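You operate a simulated robot arm through the tools that you are given. There is no shell and no other tool.

You are at the controls of a simulated two-armed robot. One attempt, no reset.

## Task
Close down bench ten: charger off, supply five off, load knob off, volts and limit at zero.

The check looks at the end state, three seconds after you hand in, the way a careful person would. Anything else that was tipped, shoved, dropped, spilled or broken makes it a failure.

## Robot
Two 7-joint arms with fingered hands on one trunk that stands fixed in place. Base frame: the origin is at the foot of the trunk, x ahead of it, y to its left, z up; the work surface is at about z = 750. Lengths are in mm, angles in rad, forces in N, time in s.
The left shoulder is at [81, 241, 1467], the right one opposite. With the tool pointing down near the work surface each hand reaches from about 100 to 940 mm from the base axis, measured 20 degrees to its own side. Payload 4.9 kg a hand.
The tool frame of a hand sits at the grasp point between the pads (the TCP): z along the fingers, y along the line on which they close. The tips reach 32 mm beyond it. Largest opening 200 mm; the body of the gripper starts 89 mm behind the TCP. The gripper is a hand of 4 fingers: y runs from the thumb to the fingers, the wrist lies at [0, 0, -267] in the tool frame.
Orientation is told as [roll, pitch, yaw] about the base's x, y, z axes, in that order, counted from this pose: with the fingers straight down and closing along the base's y, the tool's x points along the base's -x, its y along +y and its z along -z.

## Interface
- The arms move only by the tool arm_command. It takes "left_series", "right_series" or both (then of equal length, played together; a hand with none holds still); each is one flat list of numbers, 6 for each row, row after row: the turn, a rotation vector about the tool's x, y, z in rad, then the shift along the tool's x, y, z in mm. In form: [rx, ry, rz, x, y, z, rx, ry, rz, x, y, z, ...]. A call has 1 to 20 rows; each row is the pose to reach, as a shift and turn from the pose commanded when the call began, along the tool's axes at that moment. Rows are played at 5 a second. More than 50 mm and 0.15 rad between two rows, and nothing of the call is played. A pose out of reach is approached as far as the arm can. The call stops where the force on the tool passes 40 N (or 10 N more than at its start, if that is more) or the arm is blocked; 0.2 s more then pass. In this call time passes only in rows, and 0.2 s behind the last. It gives the time, the measured TCP pose, the force on the tool (base axes), the opening and the grip force at its end, in the units of the frame above (readings bear some noise), with the torque about the TCP (base axes, N m) and any sound that the robot's microphone picked up, and new pictures: "views" is both (left out), scene, wrist or none (wrist: the cameras of the hands that moved).
- Cameras (640 x 400 px; columns grow to the right, rows downward): "scene" is now at [118.1, -2.1, 1636.5]; the picture's right is [-0.04, -1.00, 0.00], its down [-0.62, 0.03, -0.78] and it looks along [0.78, -0.03, -0.63] (base axes); focal length 355 px, centre (320, 200). "left" rides on the left gripper at [-69, -69, -116] in its tool frame; the picture's right is [0.71, -0.71, 0.00], its down [0.54, 0.54, -0.64] and it looks along [0.45, 0.45, 0.77] (tool axes); focal length 226 px, centre (320, 200). "right" rides on the right gripper at [69, -69, -116] in its tool frame; the picture's right is [0.71, 0.71, 0.00], its down [-0.54, 0.54, -0.64] and it looks along [-0.45, 0.45, 0.77] (tool axes); focal length 226 px, centre (320, 200). There is no depth. A picture from a camera that has moved, and an enlarged one, comes with that camera's place and axes in the base frame and with its lens.
- move_column(by): slides the trunk up (or, below 0, down) by that many mm; the arms and the scene camera ride with it, the base frame stays. It gives what a move gives, with no picture.
- move_fingers(finger1, finger2, finger3, thumb_bend, hand): sets how far each is bent, from 0 (flat) to 1 (curled in); at 0.3 the hand is open as for a grip, at 0.7 the pads meet at the TCP. One left out holds its place. A second passes; each finger stops where it meets its share of the squeeze, and holds until it gets a number again. It is the only way to open and close the hand. It gives what a move gives, with no picture; readings hold the bend of each and the force on the fingers (four entries, about 0 where the hand has none), thumb and palm.
- head_to(pan, tilt): turns the head with the scene camera to pan (to the left, within 1.501 rad either way) and tilt (down, from -0.506 to 1.204), counted from straight ahead of the robot. It gives what a move gives, and a new picture of the scene camera.
- close_up(camera, box): a new picture of the part [left, top, right, bottom] of that camera's present view, enlarged. No time passes.
- hand_in(): hands the job in; it is judged then, once.

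Nothing tells you positions but the pictures and the camera data. Unless the task says otherwise, let go and move clear before handing in.

The tools are called after "Request:" as name(argument=value, ...) on one line, values as JSON. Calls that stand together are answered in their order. arm_command: Moves the arms, as the interface text tells. Its arguments: {"type":"object","properties":{"left_series":{"type":"array"},"right_series":{"type":"array"},"views":{"type":"string","enum":["both","scene","wrist","none"]}},"required":[]} The other tools are called the same way: move_column (by) slides the trunk up or down; move_fingers (finger1, finger2, finger3, thumb_bend, hand) moves the fingers one by one; head_to (pan, tilt) turns the head that bears the scene camera; close_up (camera, box) takes an enlarged picture of a part of a camera's view; hand_in () hands the job in.

At the start:

```text
t: 0.0
left_tool_pos: [720.6, 377.0, 1157.1]
left_tcp_rot: [0.0, 0.001, 0.0]
left_contact_force: [0.1, -0.1, 0.1]
left_torque: [0.0, -0.02, 0.01]
left_finger_gap: 200.0
left_grasp_force: 0.1
left_shape: jaw
left_bend: [0.3, 0.3, 0.3, 0.3]
left_finger forces: [0.0, 0.0, 0.0, 0.1, 0.0, 0.0]
right_tool_pos: [766.0, -242.7, 1129.3]
right_tcp_rot: [0.0, 0.001, 0.0]
right_contact_force: [-0.4, -0.1, 0.8]
right_torque: [0.0, 0.01, -0.02]
right_finger_gap: 199.8
right_grasp_force: 0.2
right_shape: jaw
right_bend: [0.3, 0.3, 0.3, 0.3]
right_finger forces: [0.0, 0.0, 0.0, 0.0, 0.0, 0.1]
trunk travel left (down, up): [-375.0, 465.0]
head pan, tilt: [-0.044, 0.675]
```

scene: 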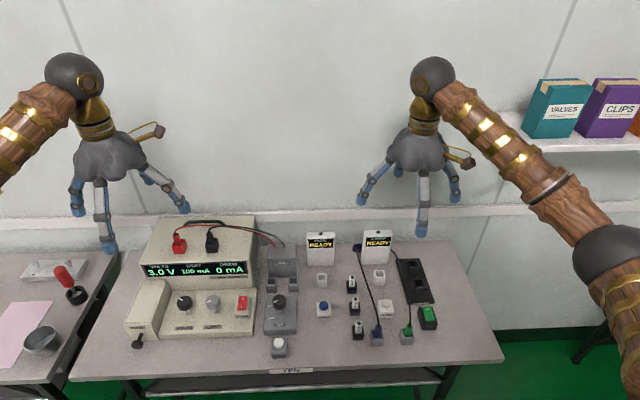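
right: 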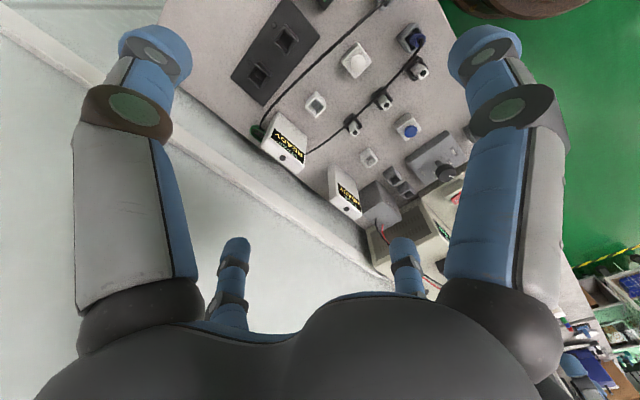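
left: 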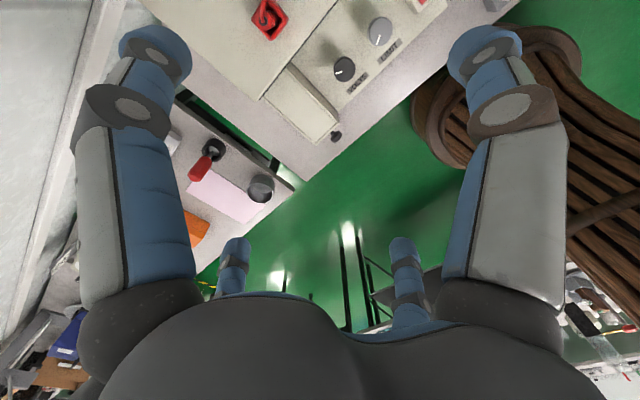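

I see a bench with a power supply (3.0 V, 100 mA, 0 mA), a load unit with a knob, two READY boxes, several switches and plugs. I'll take close-ups before moving anything.

Request:
close_up(camera="scene", box=[120, 210, 280, 310])

Request:
close_up(camera="scene", box=[120, 280, 280, 380])

Request:
close_up(camera="scene", box=[250, 220, 350, 380])

Request:
close_up(camera="scene", box=[300, 220, 460, 350])

```text
4.00 times, centred on (200, 260) of scene
camera zoom: at [118.1, -2.1, 1636.5], right [-0.04, -1.0, 0.0], down [-0.62, 0.03, -0.78], along [0.78, -0.03, -0.63], focal length 1420 px, centre (800, -40)
```

zoom: 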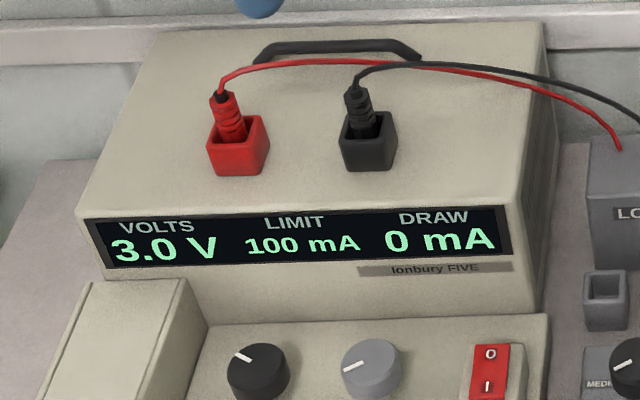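

```text
4.00 times, centred on (200, 330) of scene
camera zoom: at [118.1, -2.1, 1636.5], right [-0.04, -1.0, 0.0], down [-0.62, 0.03, -0.78], along [0.78, -0.03, -0.63], focal length 1420 px, centre (800, -320)
```

zoom: 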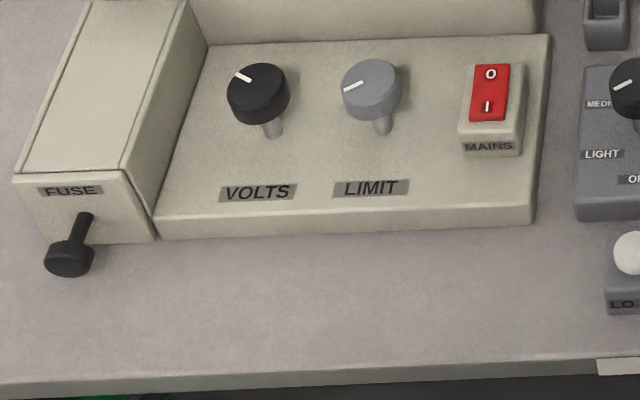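

```text
2.50 times, centred on (300, 300) of scene
camera zoom: at [118.1, -2.1, 1636.5], right [-0.04, -1.0, 0.0], down [-0.62, 0.03, -0.78], along [0.78, -0.03, -0.63], focal length 888 px, centre (370, -50)
```

zoom: 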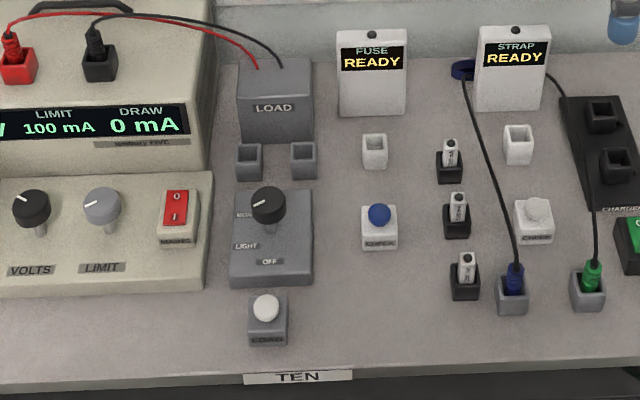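

```text
3.08 times, centred on (380, 285) of scene
camera zoom: at [118.1, -2.1, 1636.5], right [-0.04, -1.0, 0.0], down [-0.62, 0.03, -0.78], along [0.78, -0.03, -0.63], focal length 1093 px, centre (135, -62)
```

zoom: 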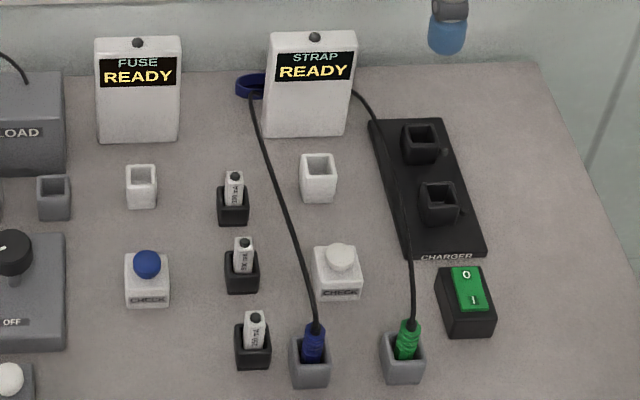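

I see the supply "Ionbury FIVE" with VOLTS/LIMIT knobs and a red MAINS rocker, the LOAD unit with a selector knob, and a green CHARGER rocker at the right. I'll zoom further in on each one to read its present state.

Request:
close_up(camera="scene", box=[170, 285, 260, 335])

Request:
close_up(camera="scene", box=[225, 285, 265, 325])

Request:
close_up(camera="scene", box=[255, 285, 305, 335])

Request:
close_up(camera="scene", box=[400, 285, 450, 345])

Request:
close_up(camera="scene", box=[385, 240, 465, 310])

```text
7.11 times, centred on (215, 310) of scene
camera zoom: at [118.1, -2.1, 1636.5], right [-0.04, -1.0, 0.0], down [-0.62, 0.03, -0.78], along [0.78, -0.03, -0.63], focal length 2525 px, centre (1067, -582)
```

zoom: 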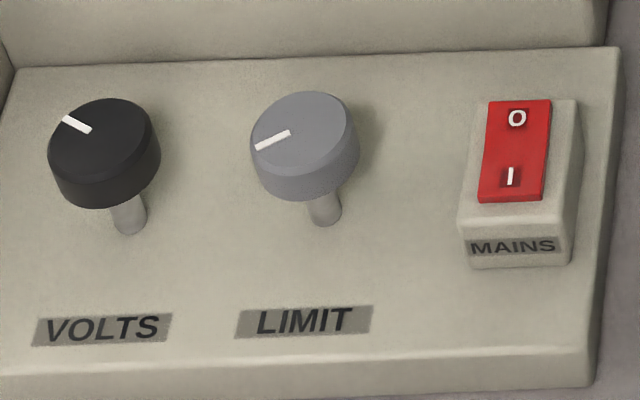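

```text
10.00 times, centred on (245, 305) of scene
camera zoom: at [118.1, -2.1, 1636.5], right [-0.04, -1.0, 0.0], down [-0.62, 0.03, -0.78], along [0.78, -0.03, -0.63], focal length 3551 px, centre (1070, -850)
```

zoom: 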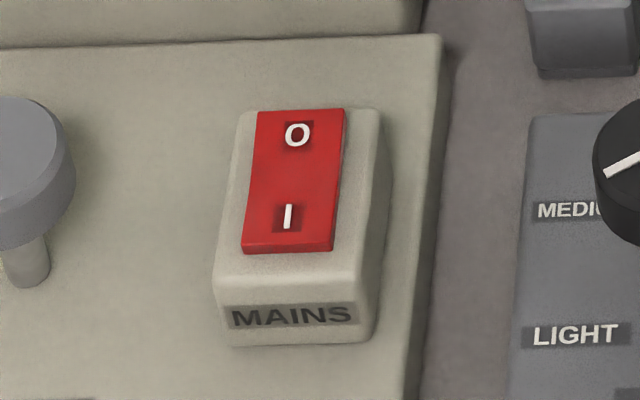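

```text
8.00 times, centred on (280, 310) of scene
camera zoom: at [118.1, -2.1, 1636.5], right [-0.04, -1.0, 0.0], down [-0.62, 0.03, -0.78], along [0.78, -0.03, -0.63], focal length 2841 px, centre (640, -680)
```

zoom: 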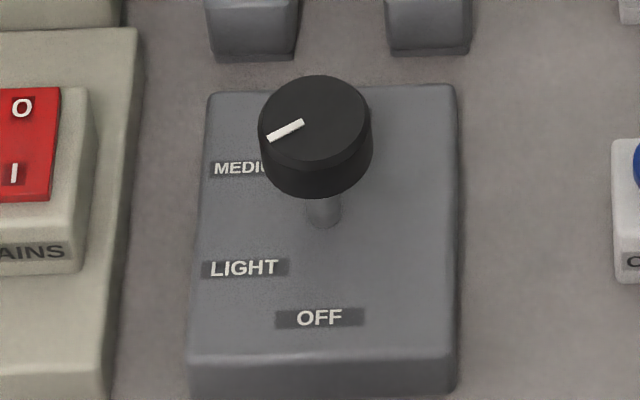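

```text
6.67 times, centred on (425, 315) of scene
camera zoom: at [118.1, -2.1, 1636.5], right [-0.04, -1.0, 0.0], down [-0.62, 0.03, -0.78], along [0.78, -0.03, -0.63], focal length 2367 px, centre (-380, -567)
```

zoom: 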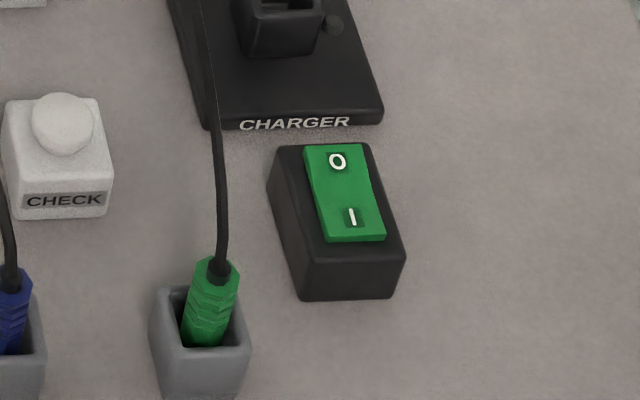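

```text
5.71 times, centred on (425, 275) of scene
camera zoom: at [118.1, -2.1, 1636.5], right [-0.04, -1.0, 0.0], down [-0.62, 0.03, -0.78], along [0.78, -0.03, -0.63], focal length 2029 px, centre (-280, -229)
```

zoom: 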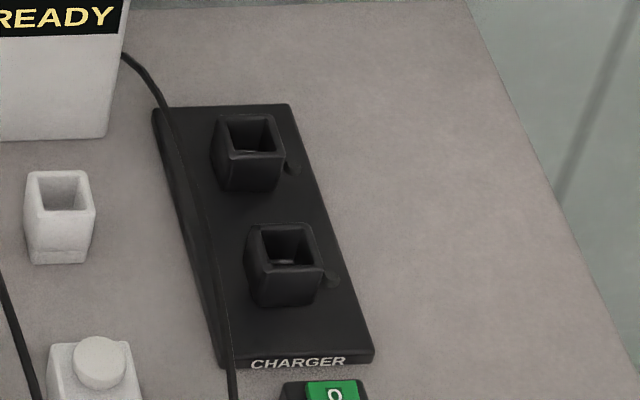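

The display shows 3.0 V / 100 mA, and the load knob points at about MEDIUM. I'll raise the trunk so the scene camera gives a second viewpoint for triangulating heights, and compare the two rockers at equal zoom.

Request:
close_up(camera="scene", box=[407, 295, 447, 335])

Request:
move_column(by=300)

```text
10.00 times, centred on (427, 315) of scene
camera zoom: at [118.1, -2.1, 1636.5], right [-0.04, -1.0, 0.0], down [-0.62, 0.03, -0.78], along [0.78, -0.03, -0.63], focal length 3551 px, centre (-750, -950)
```

zoom: 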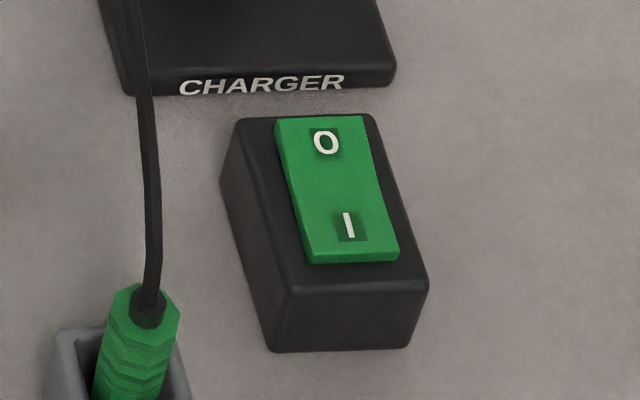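

```text
t: 3.0
left_tool_pos: [721.0, 376.7, 1458.0]
left_tcp_rot: [-0.001, 0.002, 0.001]
left_contact_force: [0.4, -0.5, -0.3]
left_torque: [-0.02, -0.03, 0.0]
left_finger_gap: 199.9
left_grasp_force: 0.1
left_shape: jaw
left_bend: [0.3, 0.3, 0.3, 0.3]
left_finger forces: [0.0, 0.0, 0.0, 0.1, 0.0, 0.0]
right_tool_pos: [766.0, -243.1, 1429.5]
right_tcp_rot: [0.0, -0.001, -0.001]
right_contact_force: [-0.4, 1.1, 0.5]
right_torque: [0.0, 0.03, 0.03]
right_finger_gap: 200.0
right_grasp_force: 0.1
right_shape: jaw
right_bend: [0.3, 0.3, 0.3, 0.3]
right_finger forces: [0.1, 0.0, 0.1, 0.0, 0.0, 0.0]
trunk travel left (down, up): [-675.0, 165.0]
head pan, tilt: [-0.044, 0.675]
```

Request:
head_to(pan=-0.044, tilt=0.9)

```text
t: 3.8
left_tool_pos: [720.9, 377.3, 1456.4]
left_tcp_rot: [-0.001, 0.002, 0.001]
left_contact_force: [-0.2, 0.1, -0.5]
left_torque: [0.01, -0.01, 0.0]
left_finger_gap: 199.9
left_grasp_force: 0.1
left_shape: jaw
left_bend: [0.3, 0.3, 0.3, 0.3]
left_finger forces: [0.0, 0.0, 0.0, 0.0, 0.1, 0.0]
right_tool_pos: [765.0, -242.3, 1430.2]
right_tcp_rot: [0.0, 0.0, -0.002]
right_contact_force: [0.5, -0.2, 0.2]
right_torque: [0.05, -0.02, 0.0]
right_finger_gap: 200.0
right_grasp_force: 0.2
right_shape: jaw
right_bend: [0.3, 0.3, 0.3, 0.3]
right_finger forces: [0.1, 0.0, 0.1, 0.0, 0.0, 0.0]
trunk travel left (down, up): [-675.0, 165.0]
head pan, tilt: [-0.044, 0.901]
camera scene: at [108.0, -1.6, 1918.3], right [-0.04, -1.0, 0.0], down [-0.78, 0.03, -0.62], along [0.62, -0.03, -0.78], focal length 355 px, centre (320, 200)
```

scene: 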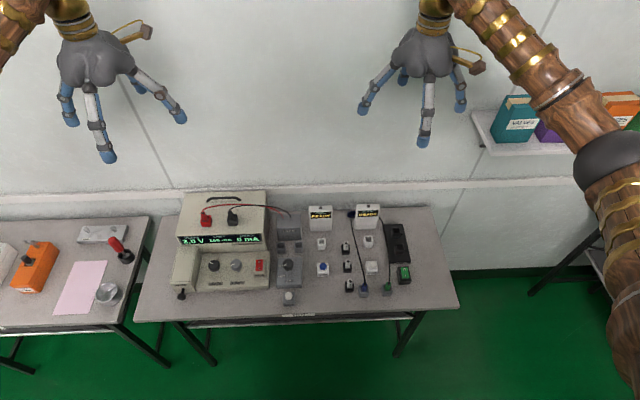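

Now I have a higher viewpoint. I'll zoom in on the controls from here to triangulate.

Request:
close_up(camera="scene", box=[170, 240, 310, 310])

Request:
close_up(camera="scene", box=[340, 245, 420, 295])

Request:
close_up(camera="scene", box=[170, 190, 310, 250])

```text
4.57 times, centred on (240, 275) of scene
camera zoom: at [108.0, -1.6, 1918.3], right [-0.04, -1.0, 0.0], down [-0.78, 0.03, -0.62], along [0.62, -0.03, -0.78], focal length 1623 px, centre (686, -143)
```

zoom: 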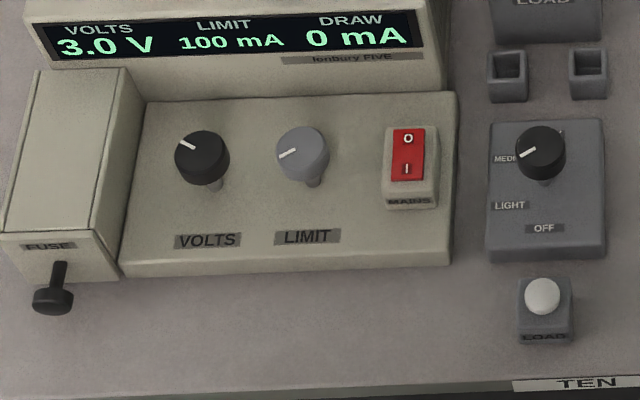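

```text
8.00 times, centred on (380, 270) of scene
camera zoom: at [108.0, -1.6, 1918.3], right [-0.04, -1.0, 0.0], down [-0.78, 0.03, -0.62], along [0.62, -0.03, -0.78], focal length 2841 px, centre (-160, -360)
```

zoom: 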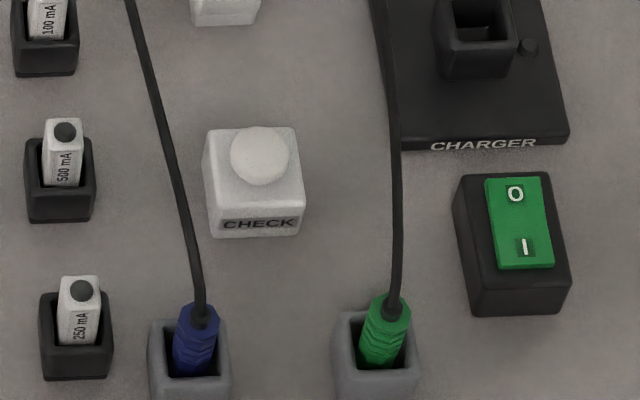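

```text
4.57 times, centred on (240, 220) of scene
camera zoom: at [108.0, -1.6, 1918.3], right [-0.04, -1.0, 0.0], down [-0.78, 0.03, -0.62], along [0.62, -0.03, -0.78], focal length 1623 px, centre (686, 109)
```

zoom: 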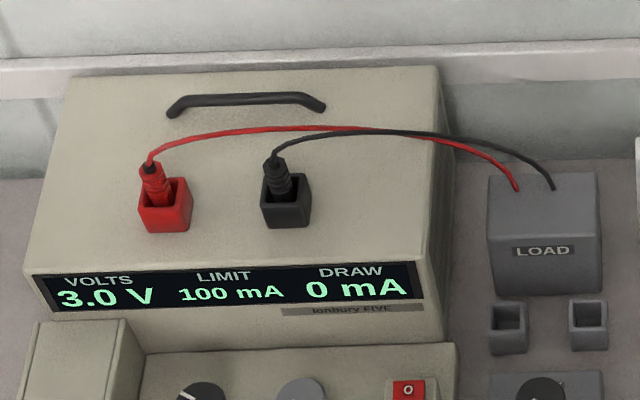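

Triangulation puts the VOLTS knob at about (698, 330, top 842), LIMIT at about (698, 257), MAINS rocker at about (696, 180, 827), LOAD knob at about (688, 80, 845) and charger rocker at about (660, -318, 799). Next I'll bring the trunk back down and learn how each finger moves in free air.

Request:
move_column(by=-300)

Request:
move_fingers(hand="left", finger1=0.6, finger2=0.3, finger3=0.0, thumb_bend=0.6)

Request:
arm_command(left_series=[0, 0, 0, 0, 0, 0], views="both")

Request:
close_up(camera="scene", box=[40, 40, 240, 165])

```text
t: 6.8
left_tool_pos: [719.6, 377.2, 1156.2]
left_tcp_rot: [0.001, 0.003, -0.001]
left_contact_force: [-0.2, 0.6, -0.3]
left_torque: [0.04, 0.01, 0.0]
left_finger_gap: 199.8
left_grasp_force: 0.2
left_shape: jaw
left_bend: [0.3, 0.3, 0.3, 0.3]
left_finger forces: [0.1, 0.0, 0.0, 0.1, 0.1, 0.1]
right_tool_pos: [765.3, -241.9, 1129.4]
right_tcp_rot: [0.0, 0.0, 0.0]
right_contact_force: [-0.9, 0.2, 0.1]
right_torque: [0.0, -0.01, 0.02]
right_finger_gap: 199.8
right_grasp_force: 0.0
right_shape: jaw
right_bend: [0.3, 0.3, 0.3, 0.3]
right_finger forces: [0.0, 0.0, 0.0, 0.0, 0.1, 0.1]
trunk travel left (down, up): [-375.0, 465.0]
head pan, tilt: [-0.044, 0.901]
```

```text
t: 7.8
left_tool_pos: [718.3, 376.3, 1158.1]
left_tcp_rot: [0.0, 0.002, -0.001]
left_contact_force: [0.2, 0.2, -0.2]
left_torque: [0.02, 0.0, 0.01]
left_finger_gap: 33.6
left_grasp_force: 0.0
left_shape: fingers
left_bend: [0.6, 0.3, 0.01, 0.6]
left_finger forces: [0.1, 0.0, 0.0, 0.0, 0.0, 0.0]
right_tool_pos: [765.8, -242.6, 1127.6]
right_tcp_rot: [-0.001, 0.001, -0.001]
right_contact_force: [0.3, 0.5, -0.6]
right_torque: [0.01, 0.0, 0.0]
right_finger_gap: 200.2
right_grasp_force: 0.1
right_shape: jaw
right_bend: [0.3, 0.3, 0.3, 0.3]
right_finger forces: [0.0, 0.1, 0.0, 0.1, 0.0, 0.0]
trunk travel left (down, up): [-375.0, 465.0]
head pan, tilt: [-0.044, 0.901]
```

```text
t: 8.2
left_tool_pos: [720.3, 376.3, 1157.0]
left_tcp_rot: [0.0, 0.003, 0.0]
left_contact_force: [0.8, -0.4, 0.7]
left_torque: [-0.01, -0.02, -0.01]
left_finger_gap: 33.5
left_grasp_force: 0.0
left_shape: fingers
left_bend: [0.6, 0.3, 0.01, 0.6]
left_finger forces: [0.0, 0.0, 0.1, 0.1, 0.0, 0.1]
right_tool_pos: [765.3, -242.5, 1128.4]
right_tcp_rot: [0.0, 0.0, -0.001]
right_contact_force: [0.4, 0.4, -0.1]
right_torque: [0.0, -0.01, 0.02]
right_finger_gap: 199.9
right_grasp_force: 0.0
right_shape: jaw
right_bend: [0.3, 0.3, 0.3, 0.3]
right_finger forces: [0.0, 0.0, 0.0, 0.0, 0.1, 0.0]
trunk travel left (down, up): [-375.0, 465.0]
head pan, tilt: [-0.044, 0.901]
camera scene: at [107.8, -1.6, 1618.3], right [-0.04, -1.0, 0.0], down [-0.78, 0.03, -0.62], along [0.62, -0.03, -0.78], focal length 355 px, centre (320, 200)
camera left: at [788.6, 308.0, 1273.5], right [-0.71, -0.71, 0.0], down [-0.54, 0.54, 0.64], along [-0.46, 0.45, -0.77], focal length 226 px, centre (320, 200)
```

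scene: 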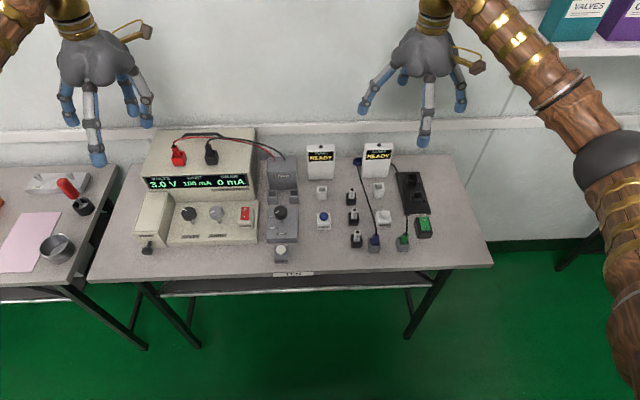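
left: 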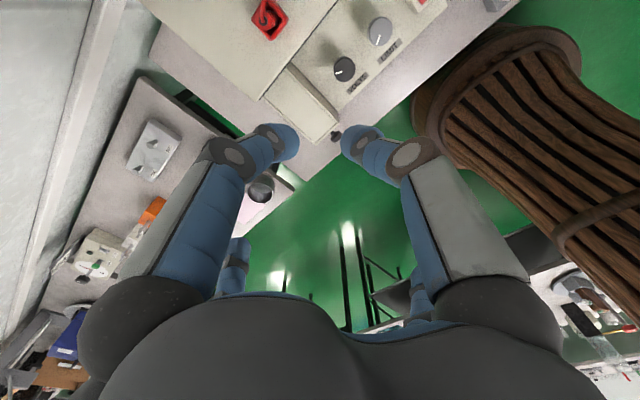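

```text
3.20 times, centred on (140, 102) of scene
camera zoom: at [107.8, -1.6, 1618.3], right [-0.04, -1.0, 0.0], down [-0.78, 0.03, -0.62], along [0.62, -0.03, -0.78], focal length 1136 px, centre (896, 512)
```

zoom: 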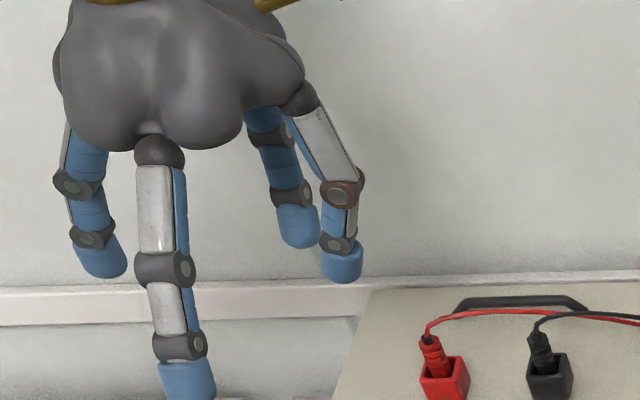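

From this view the left hand's finger1 is the tool −x finger, finger2 lies opposite the thumb, and finger3 is on tool +x. My height estimates are only good to about 10 mm, so I'll bring the right wrist camera nearer to the console for better triangulation.

Request:
arm_command(right_series=[0, 0, 0, 20, 40, 5, 0, 0, 0, 40, 80, 15, 0, 0, 0, 60, 120, 30, 0, 0, 0, 80, 160, 45, 0, 0, 0, 100, 200, 60, 0, 0, 0, 120, 240, 80, 0, 0, 0, 143, 272, 100, 0, 0, 0, 166, 303, 119], views="both")

```text
t: 9.9
left_tool_pos: [719.9, 377.8, 1157.8]
left_tcp_rot: [0.0, 0.003, 0.0]
left_contact_force: [0.9, -0.1, -0.6]
left_torque: [-0.03, 0.0, 0.0]
left_finger_gap: 33.6
left_grasp_force: 0.0
left_shape: fingers
left_bend: [0.6, 0.3, 0.01, 0.6]
left_finger forces: [0.0, 0.1, 0.0, 0.0, 0.1, 0.0]
right_tool_pos: [599.1, 62.8, 1011.4]
right_tcp_rot: [-0.001, 0.001, 0.0]
right_contact_force: [0.4, 0.2, -0.4]
right_torque: [-0.01, -0.01, 0.02]
right_finger_gap: 199.7
right_grasp_force: 0.1
right_shape: jaw
right_bend: [0.3, 0.3, 0.3, 0.3]
right_finger forces: [0.0, 0.1, 0.0, 0.0, 0.1, 0.1]
trunk travel left (down, up): [-375.0, 465.0]
head pan, tilt: [-0.044, 0.901]
camera scene: at [107.4, -0.1, 1618.4], right [-0.04, -1.0, 0.0], down [-0.78, 0.03, -0.62], along [0.62, -0.03, -0.78], focal length 355 px, centre (320, 200)
camera right: at [530.7, -5.2, 1126.9], right [-0.71, 0.71, 0.0], down [0.54, 0.54, 0.64], along [0.45, 0.45, -0.77], focal length 226 px, centre (320, 200)
```

scene: 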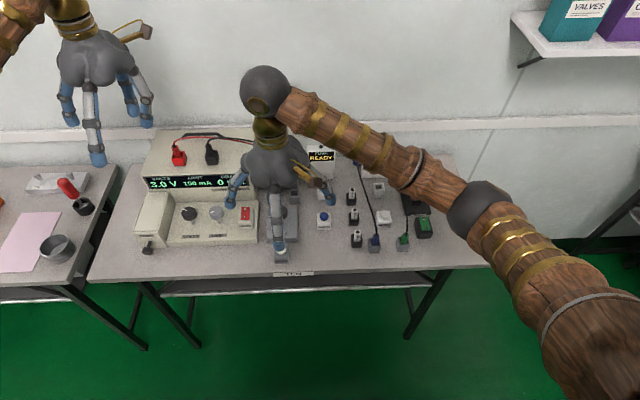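
right: 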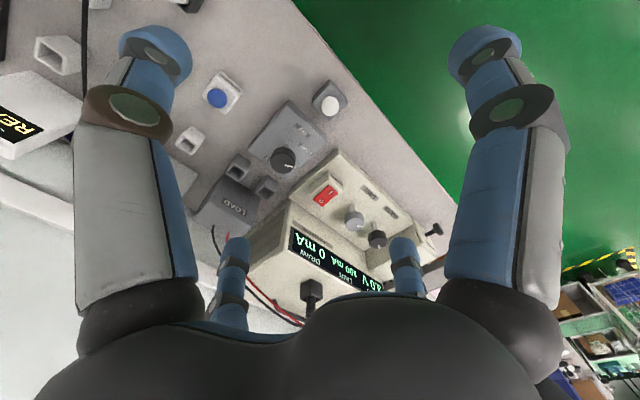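

The right wrist camera now sees the whole console. I'll zoom in on the load knob, the rocker and the supply knobs from here.

Request:
close_up(camera="right", box=[230, 90, 390, 190])

Request:
close_up(camera="right", box=[290, 160, 450, 260])

```text
4.00 times, centred on (310, 140) of right
camera zoom: at [530.7, -5.2, 1126.9], right [-0.71, 0.71, 0.0], down [0.54, 0.54, 0.64], along [0.45, 0.45, -0.77], focal length 904 px, centre (360, 440)
```

zoom: 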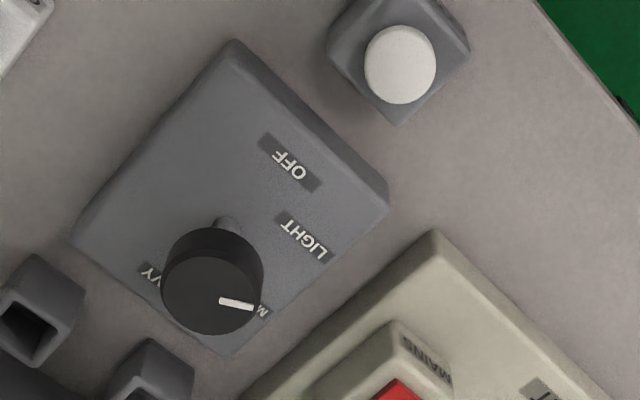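

```text
4.00 times, centred on (370, 210) of right
camera zoom: at [530.7, -5.2, 1126.9], right [-0.71, 0.71, 0.0], down [0.54, 0.54, 0.64], along [0.45, 0.45, -0.77], focal length 904 px, centre (120, 160)
```

zoom: 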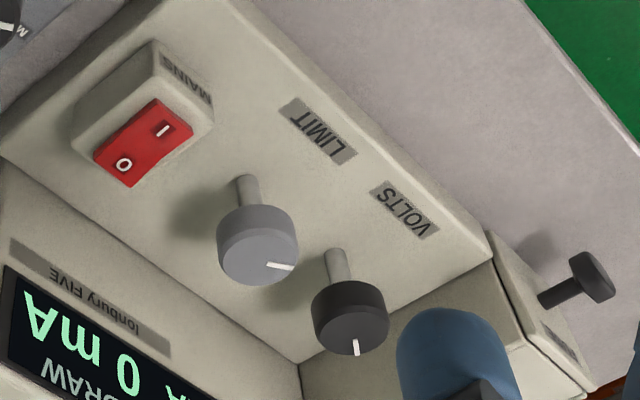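

I can now read the LOAD dial labels (OFF, LIGHT, MEDIUM, HEAVY), and the knob caps' tops come out near z≈832. I'll check the supply's upper body height next, as the palm must pass above it.

Request:
close_up(camera="right", box=[230, 215, 430, 335])

Request:
close_up(camera="scene", box=[120, 120, 280, 260])

Request:
close_up(camera="left", box=[240, 0, 480, 150])

```text
3.20 times, centred on (330, 275) of right
camera zoom: at [530.7, -5.2, 1126.9], right [-0.71, 0.71, 0.0], down [0.54, 0.54, 0.64], along [0.45, 0.45, -0.77], focal length 723 px, centre (288, -40)
```

zoom: 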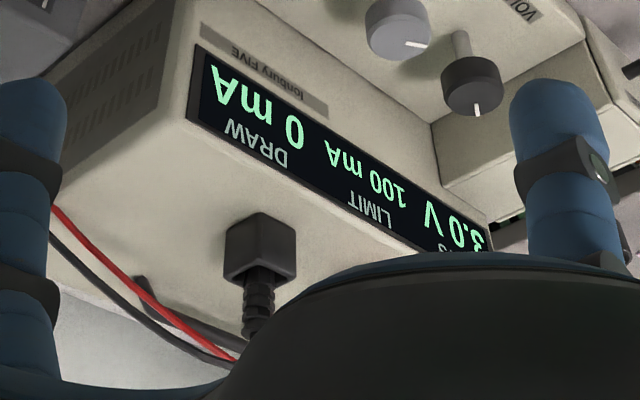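

```text
2.86 times, centred on (200, 190) of scene
camera zoom: at [107.4, -0.1, 1618.4], right [-0.04, -1.0, 0.0], down [-0.78, 0.03, -0.62], along [0.62, -0.03, -0.78], focal length 1015 px, centre (663, 229)
```

zoom: 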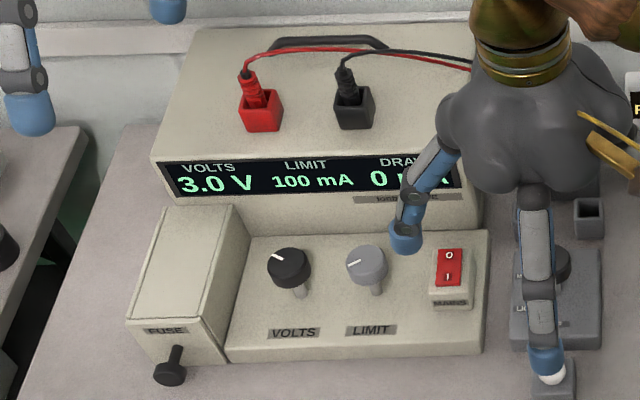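

```text
2.67 times, centred on (360, 75) of left
camera zoom: at [788.4, 309.1, 1273.5], right [-0.71, -0.71, 0.0], down [-0.54, 0.54, 0.64], along [-0.46, 0.45, -0.77], focal length 603 px, centre (213, 533)
```

zoom: 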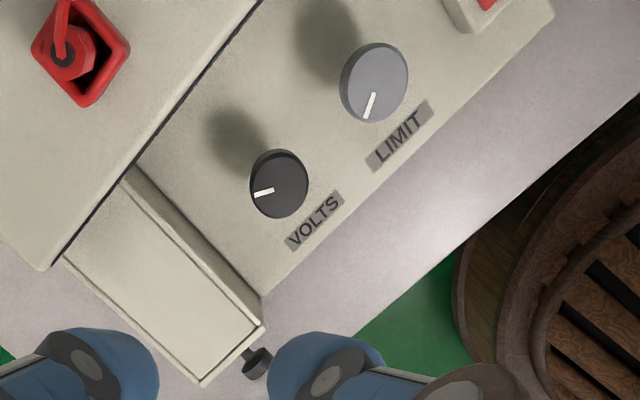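

The estimates now agree: VOLTS cap (703.5, 334, top 832), LIMIT cap (704, 259, 832), supply face at x≈778 with its top at z≈900, and fuse box edge at y≈404. Next I'll try a one-finger pointing shape on the left hand in free air, for the rockers.

Request:
move_fingers(hand="left", finger1=1.0, finger2=0.5, finger3=1.0, thumb_bend=1.0)

Request:
head_to(pan=0.35, tilt=0.6)

Request:
close_up(camera="left", box=[0, 0, 640, 400])

```text
t: 10.9
left_tool_pos: [719.6, 377.0, 1156.8]
left_tcp_rot: [0.0, 0.001, 0.001]
left_contact_force: [0.0, 0.4, 0.0]
left_torque: [0.03, -0.02, -0.01]
left_finger_gap: 0.0
left_grasp_force: 0.1
left_shape: fingers
left_bend: [0.84, 0.5, 0.76, 0.9]
left_finger forces: [0.0, 0.0, 0.0, 0.0, 0.1, 0.0]
right_tool_pos: [599.2, 62.9, 1010.8]
right_tcp_rot: [0.0, -0.001, 0.001]
right_contact_force: [-0.1, 0.5, -0.1]
right_torque: [-0.02, -0.04, 0.0]
right_finger_gap: 200.0
right_grasp_force: 0.1
right_shape: jaw
right_bend: [0.3, 0.3, 0.3, 0.3]
right_finger forces: [0.0, 0.0, 0.0, 0.0, 0.0, 0.0]
trunk travel left (down, up): [-375.0, 465.0]
head pan, tilt: [-0.044, 0.901]
```

```text
t: 11.8
left_tool_pos: [720.1, 376.4, 1155.0]
left_tcp_rot: [0.0, 0.003, 0.001]
left_contact_force: [0.1, -0.5, 0.3]
left_torque: [0.0, -0.02, -0.01]
left_finger_gap: 0.0
left_grasp_force: 0.0
left_shape: fingers
left_bend: [0.84, 0.5, 0.76, 0.9]
left_finger forces: [0.0, 0.1, 0.1, 0.0, 0.0, 0.0]
right_tool_pos: [599.8, 62.9, 1011.8]
right_tcp_rot: [0.0, 0.001, -0.001]
right_contact_force: [0.3, -0.2, -0.2]
right_torque: [-0.01, -0.04, -0.01]
right_finger_gap: 199.8
right_grasp_force: 0.0
right_shape: jaw
right_bend: [0.3, 0.3, 0.3, 0.3]
right_finger forces: [0.0, 0.0, 0.1, 0.0, 0.0, 0.0]
trunk travel left (down, up): [-375.0, 465.0]
head pan, tilt: [0.351, 0.6]
camera scene: at [115.3, 32.0, 1643.0], right [0.34, -0.94, 0.0], down [-0.53, -0.19, -0.82], along [0.77, 0.28, -0.57], focal length 355 px, centre (320, 200)
```

scene: 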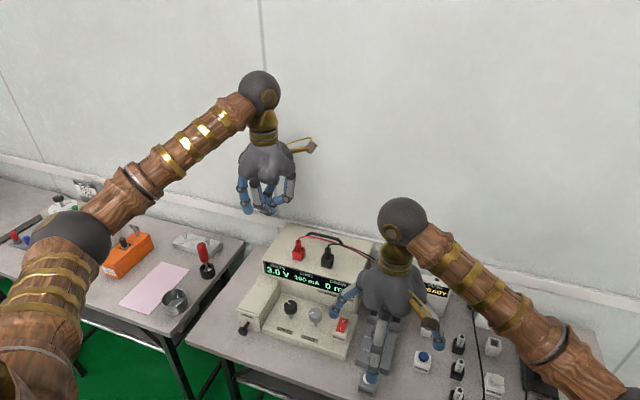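

```text
1.00 times, centred on (320, 200) of left (not enlarged: the box is as wide or as high as the picture)
camera zoom: at [788.6, 308.0, 1273.5], right [-0.71, -0.71, 0.0], down [-0.54, 0.54, 0.64], along [-0.46, 0.45, -0.77], focal length 226 px, centre (320, 200)
```

zoom: 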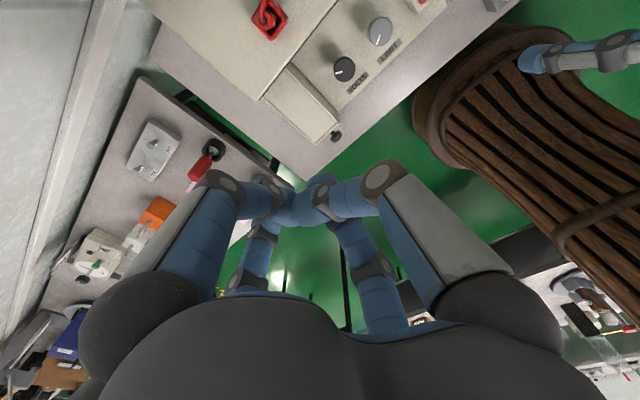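

The three curled fingers met each other near the centre while finger2 stays extended. I'll zoom in to see how far the extended fingertip stands proud.

Request:
close_up(camera="scene", box=[210, 110, 340, 240])

```text
3.08 times, centred on (275, 175) of scene
camera zoom: at [115.3, 32.0, 1643.0], right [0.34, -0.94, 0.0], down [-0.53, -0.19, -0.82], along [0.77, 0.28, -0.57], focal length 1093 px, centre (458, 277)
```

zoom: 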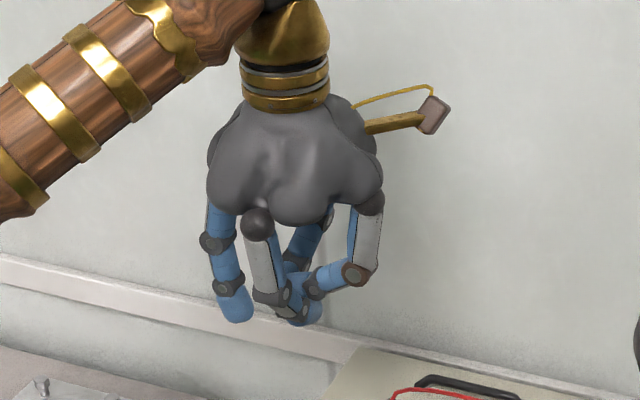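

With the other fingers curled, the extended finger's tip stands about 22 mm below them and points straight down, so it will do for the rockers. I'll move the right hand over to look at the charger switch and clear the console.

Request:
arm_command(right_series=[0, 0, 0, 5, -43, 0, 0, 0, 0, 10, -86, 0, 0, 0, 0, 15, -129, 0, 0, 0, 0, 20, -172, 0, 0, 0, 0, 25, -215, 0, 0, 0, 0, 30, -258, 0, 0, 0, 0, 35, -301, 0, 0, 0, 0, 40, -344, 0, 0, 0, 0, 45, -387, 0, 0, 0, 0, 50, -430, 0, 0, 0, 0, 55, -471, 0, 0, 0, 0, 59, -512, 0], views="wrist")

Request:
head_to(pan=-0.044, tilt=0.675)

Request:
close_up(camera="right", box=[270, 110, 430, 210])

```text
t: 14.4
left_tool_pos: [718.1, 375.6, 1157.8]
left_tcp_rot: [0.0, 0.001, 0.0]
left_contact_force: [-0.7, -0.5, 0.0]
left_torque: [-0.01, -0.01, -0.03]
left_finger_gap: 0.1
left_grasp_force: 0.1
left_shape: fingers
left_bend: [0.84, 0.5, 0.76, 0.9]
left_finger forces: [0.1, 0.0, 0.1, 0.1, 0.0, 0.0]
right_tool_pos: [539.7, -456.4, 1009.2]
right_tcp_rot: [0.002, 0.0, 0.002]
right_contact_force: [-0.1, -0.5, 0.3]
right_torque: [0.02, -0.04, -0.02]
right_finger_gap: 199.8
right_grasp_force: 0.2
right_shape: jaw
right_bend: [0.3, 0.3, 0.3, 0.3]
right_finger forces: [0.0, 0.0, 0.0, 0.0, 0.0, 0.0]
trunk travel left (down, up): [-375.0, 465.0]
head pan, tilt: [0.351, 0.6]
camera right: at [471.9, -525.8, 1124.7], right [-0.71, 0.71, 0.0], down [0.54, 0.54, 0.64], along [0.45, 0.46, -0.77], focal length 226 px, centre (320, 200)
```

right: 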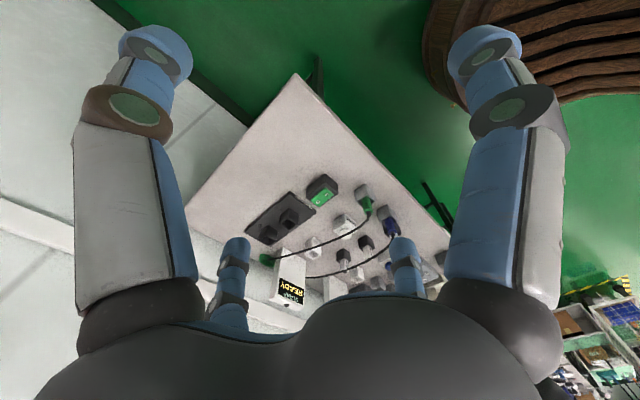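

```text
t: 15.3
left_tool_pos: [719.2, 377.1, 1155.5]
left_tcp_rot: [0.0, 0.0, 0.0]
left_contact_force: [0.4, -0.5, 1.3]
left_torque: [-0.02, 0.0, -0.02]
left_finger_gap: 0.3
left_grasp_force: 0.0
left_shape: fingers
left_bend: [0.84, 0.5, 0.76, 0.9]
left_finger forces: [0.0, 0.1, 0.0, 0.1, 0.1, 0.0]
right_tool_pos: [540.8, -455.4, 1009.0]
right_tcp_rot: [0.0, 0.001, 0.0]
right_contact_force: [0.1, -0.1, 0.9]
right_torque: [0.01, 0.01, -0.01]
right_finger_gap: 200.0
right_grasp_force: 0.0
right_shape: jaw
right_bend: [0.3, 0.3, 0.3, 0.3]
right_finger forces: [0.0, 0.1, 0.0, 0.0, 0.0, 0.0]
trunk travel left (down, up): [-375.0, 465.0]
head pan, tilt: [-0.044, 0.675]
camera scene: at [118.3, -1.7, 1636.5], right [-0.04, -1.0, 0.0], down [-0.62, 0.03, -0.78], along [0.78, -0.03, -0.63], focal length 355 px, centre (320, 200)
```

scene: 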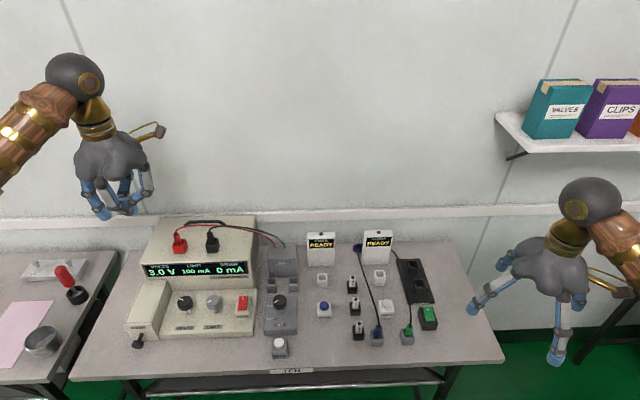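

```text
4.00 times, centred on (350, 160) of right
camera zoom: at [472.8, -524.0, 1125.0], right [-0.71, 0.71, 0.0], down [0.54, 0.54, 0.64], along [0.45, 0.45, -0.77], focal length 904 px, centre (200, 360)
```

zoom: 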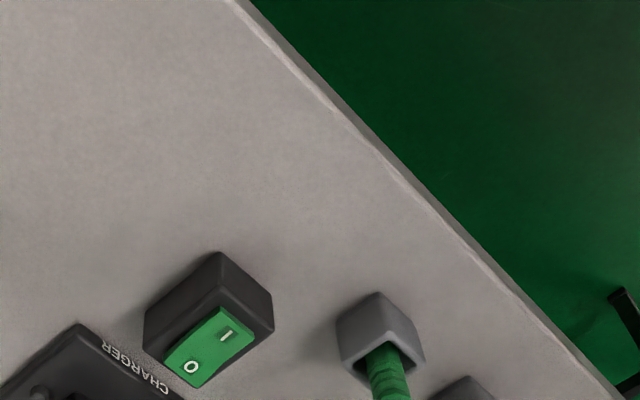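

The charger rocker works out to about (667, -323, 785). I'll zoom in to read its tilt, and test which right-hand finger is the forward one.

Request:
close_up(camera="right", box=[330, 165, 375, 215])

Request:
move_fingers(hand="right", finger1=0.5, finger2=0.9, finger3=0.9, thumb_bend=0.9)

Request:
arm_command(right_series=[0, 0, 0, 0, 0, 0], views="both")

Request:
close_up(camera="scene", box=[450, 170, 640, 380])

```text
8.00 times, centred on (352, 190) of right
camera zoom: at [472.8, -524.0, 1125.0], right [-0.71, 0.71, 0.0], down [0.54, 0.54, 0.64], along [0.45, 0.45, -0.77], focal length 1808 px, centre (60, 280)
```

zoom: 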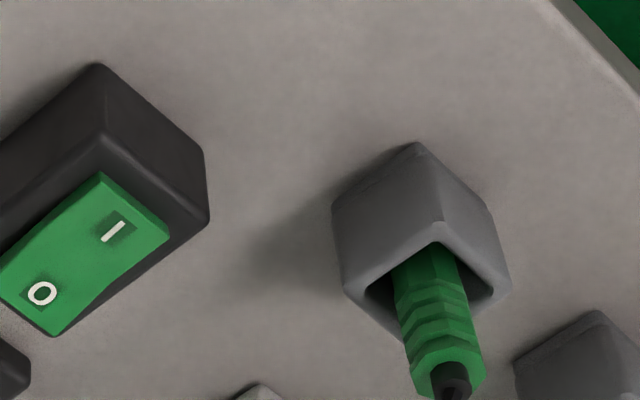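

```text
t: 16.3
left_tool_pos: [719.4, 376.6, 1156.9]
left_tcp_rot: [-0.003, 0.002, 0.001]
left_contact_force: [0.4, 0.9, -0.2]
left_torque: [-0.02, -0.01, 0.02]
left_finger_gap: 0.2
left_grasp_force: 0.0
left_shape: fingers
left_bend: [0.84, 0.5, 0.76, 0.9]
left_finger forces: [0.0, 0.0, 0.0, 0.0, 0.0, 0.0]
right_tool_pos: [539.9, -455.1, 1009.8]
right_tcp_rot: [0.0, 0.0, 0.0]
right_contact_force: [-0.3, 0.6, -0.2]
right_torque: [-0.01, 0.02, 0.02]
right_finger_gap: 49.2
right_grasp_force: 0.1
right_shape: fingers
right_bend: [0.5, 0.87, 0.82, 0.8]
right_finger forces: [0.0, 0.0, 0.0, 0.1, 0.0, 0.0]
trunk travel left (down, up): [-375.0, 465.0]
head pan, tilt: [-0.044, 0.675]
```

```text
t: 16.7
left_tool_pos: [719.1, 376.5, 1157.0]
left_tcp_rot: [0.001, 0.002, 0.0]
left_contact_force: [-1.0, -0.4, 0.4]
left_torque: [-0.02, -0.02, 0.01]
left_finger_gap: 0.1
left_grasp_force: 0.0
left_shape: fingers
left_bend: [0.84, 0.5, 0.76, 0.9]
left_finger forces: [0.0, 0.0, 0.1, 0.0, 0.0, 0.0]
right_tool_pos: [541.2, -454.6, 1008.9]
right_tcp_rot: [-0.001, 0.0, 0.002]
right_contact_force: [-0.2, 0.4, -0.4]
right_torque: [0.0, -0.01, -0.01]
right_finger_gap: 49.2
right_grasp_force: 0.1
right_shape: fingers
right_bend: [0.5, 0.88, 0.83, 0.8]
right_finger forces: [0.0, 0.0, 0.0, 0.1, 0.1, 0.0]
trunk travel left (down, up): [-375.0, 465.0]
head pan, tilt: [-0.044, 0.675]
camera scene: at [118.0, -2.2, 1636.5], right [-0.04, -1.0, 0.0], down [-0.62, 0.03, -0.78], along [0.78, -0.03, -0.63], focal length 355 px, centre (320, 200)
camera right: at [472.6, -524.6, 1125.0], right [-0.71, 0.71, 0.0], down [0.54, 0.54, 0.64], along [0.45, 0.45, -0.77], focal length 226 px, centre (320, 200)
```

scene: 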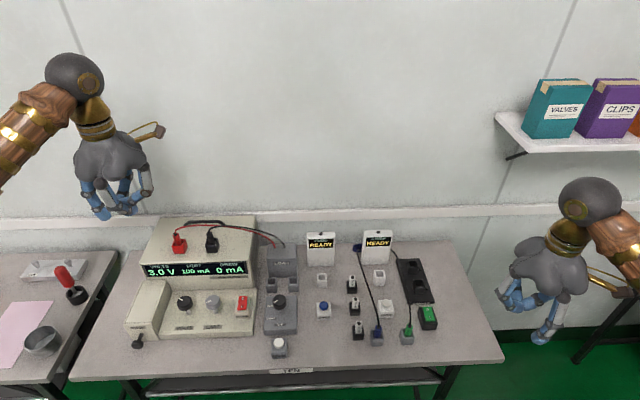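
right: 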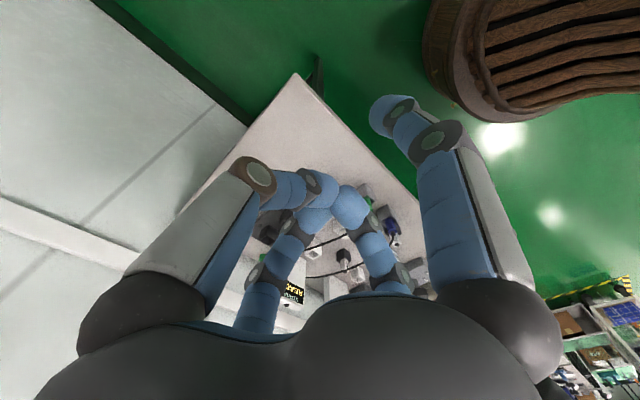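

```text
1.90 times, centred on (545, 275) of scene
camera zoom: at [118.0, -2.2, 1636.5], right [-0.04, -1.0, 0.0], down [-0.62, 0.03, -0.78], along [0.78, -0.03, -0.63], focal length 676 px, centre (-109, 57)
```

zoom: 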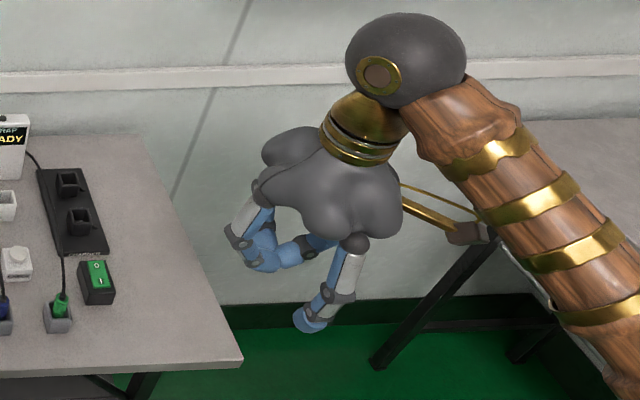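

On the right hand finger1 is on the robot side, so the order is mirrored; finger2 is again opposite the thumb. A cable runs just left of the charger switch, so I'll point with finger2 and keep the hand to the right of it, at roughly TCP (680, -390).

Request:
move_fingers(hand="right", finger1=0.5, finger2=0.5, finger3=0.5, thumb_bend=0.5)

Request:
move_fingers(hand="right", finger1=0.9, finger2=0.5, finger3=0.9, thumb_bend=0.9)

Request:
arm_command(right_series=[0, 0, 0, -35, 17, 20, 0, 0, 0, -70, 34, 40, 0, 0, 0, -105, 50, 60, 0, 0, 0, -139, 65, 80], views="both")

Request:
close_up(camera="scene", box=[380, 180, 560, 360])

```text
t: 17.7
left_tool_pos: [719.2, 376.0, 1157.3]
left_tcp_rot: [-0.001, 0.002, 0.001]
left_contact_force: [-0.1, 0.8, 0.4]
left_torque: [0.02, -0.04, -0.01]
left_finger_gap: 0.0
left_grasp_force: 0.0
left_shape: fingers
left_bend: [0.84, 0.5, 0.76, 0.9]
left_finger forces: [0.0, 0.1, 0.0, 0.0, 0.0, 0.1]
right_tool_pos: [541.8, -455.5, 1008.7]
right_tcp_rot: [0.0, 0.001, 0.0]
right_contact_force: [-0.4, -0.1, -0.1]
right_torque: [0.03, -0.01, -0.01]
right_finger_gap: 69.5
right_grasp_force: 0.1
right_shape: fingers
right_bend: [0.5, 0.5, 0.5, 0.5]
right_finger forces: [0.0, 0.0, 0.1, 0.0, 0.0, 0.0]
trunk travel left (down, up): [-375.0, 465.0]
head pan, tilt: [-0.044, 0.675]
```

```text
t: 18.7
left_tool_pos: [720.2, 377.1, 1158.0]
left_tcp_rot: [0.001, 0.003, 0.0]
left_contact_force: [-0.6, -0.5, -0.3]
left_torque: [0.02, 0.01, -0.01]
left_finger_gap: 0.1
left_grasp_force: 0.1
left_shape: fingers
left_bend: [0.84, 0.5, 0.76, 0.9]
left_finger forces: [0.0, 0.0, 0.1, 0.0, 0.0, 0.0]
right_tool_pos: [540.9, -455.5, 1009.9]
right_tcp_rot: [0.001, 0.0, 0.001]
right_contact_force: [-1.6, -0.1, 0.5]
right_torque: [-0.03, 0.03, 0.0]
right_finger_gap: 0.3
right_grasp_force: 0.1
right_shape: fingers
right_bend: [0.84, 0.5, 0.84, 0.81]
right_finger forces: [0.0, 0.0, 0.0, 0.0, 0.0, 0.0]
trunk travel left (down, up): [-375.0, 465.0]
head pan, tilt: [-0.044, 0.675]
```

```text
t: 19.7
left_tool_pos: [721.7, 377.4, 1155.5]
left_tcp_rot: [-0.003, 0.002, 0.001]
left_contact_force: [-0.3, 0.2, 0.0]
left_torque: [-0.04, 0.02, 0.01]
left_finger_gap: 0.2
left_grasp_force: 0.1
left_shape: fingers
left_bend: [0.84, 0.5, 0.76, 0.9]
left_finger forces: [0.0, 0.0, 0.1, 0.1, 0.0, 0.0]
right_tool_pos: [683.3, -386.2, 927.8]
right_tcp_rot: [-0.002, 0.003, 0.001]
right_contact_force: [-0.8, 0.4, 0.0]
right_torque: [0.0, 0.01, -0.01]
right_finger_gap: 0.2
right_grasp_force: 0.0
right_shape: fingers
right_bend: [0.85, 0.5, 0.85, 0.82]
right_finger forces: [0.0, 0.1, 0.1, 0.0, 0.0, 0.1]
trunk travel left (down, up): [-375.0, 465.0]
head pan, tilt: [-0.044, 0.675]
camera scene: at [120.5, -1.0, 1636.3], right [-0.04, -1.0, 0.0], down [-0.63, 0.03, -0.78], along [0.78, -0.04, -0.63], focal length 355 px, centre (320, 200)
camera right: at [615.3, -454.9, 1043.9], right [-0.71, 0.71, 0.0], down [0.54, 0.54, 0.64], along [0.45, 0.45, -0.77], focal length 226 px, centre (320, 200)
```

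scene: 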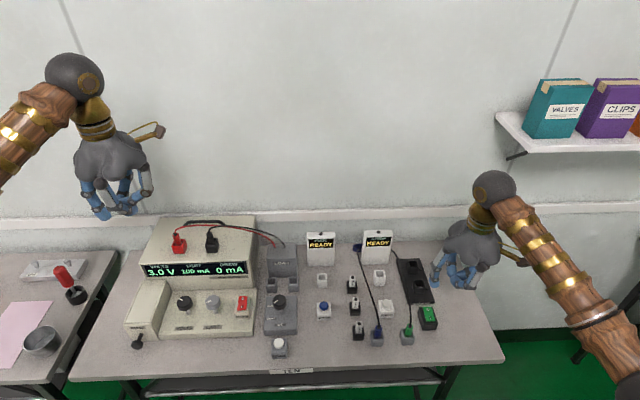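
right: 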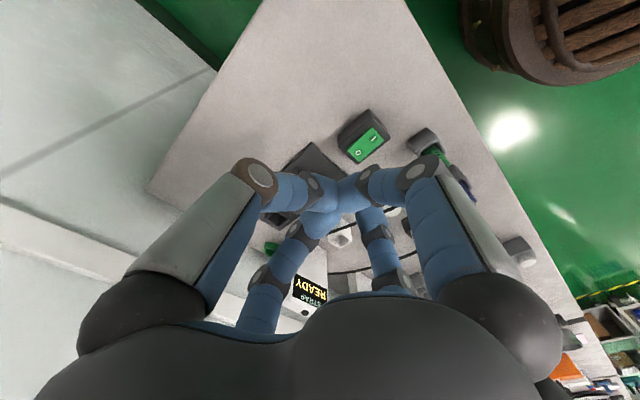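

```text
2.22 times, centred on (470, 270) of scene
camera zoom: at [120.5, -1.0, 1636.3], right [-0.04, -1.0, 0.0], down [-0.63, 0.03, -0.78], along [0.78, -0.04, -0.63], focal length 789 px, centre (-13, 44)
```

zoom: 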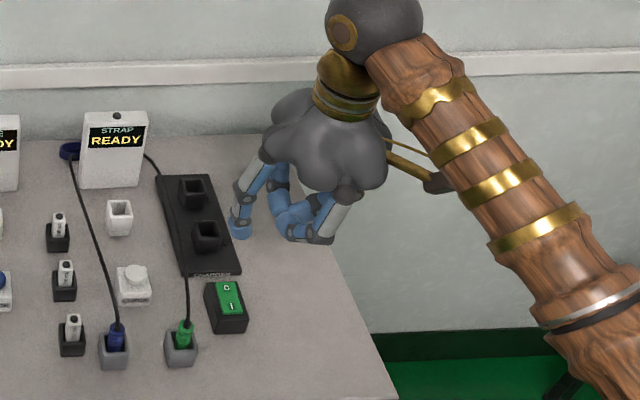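

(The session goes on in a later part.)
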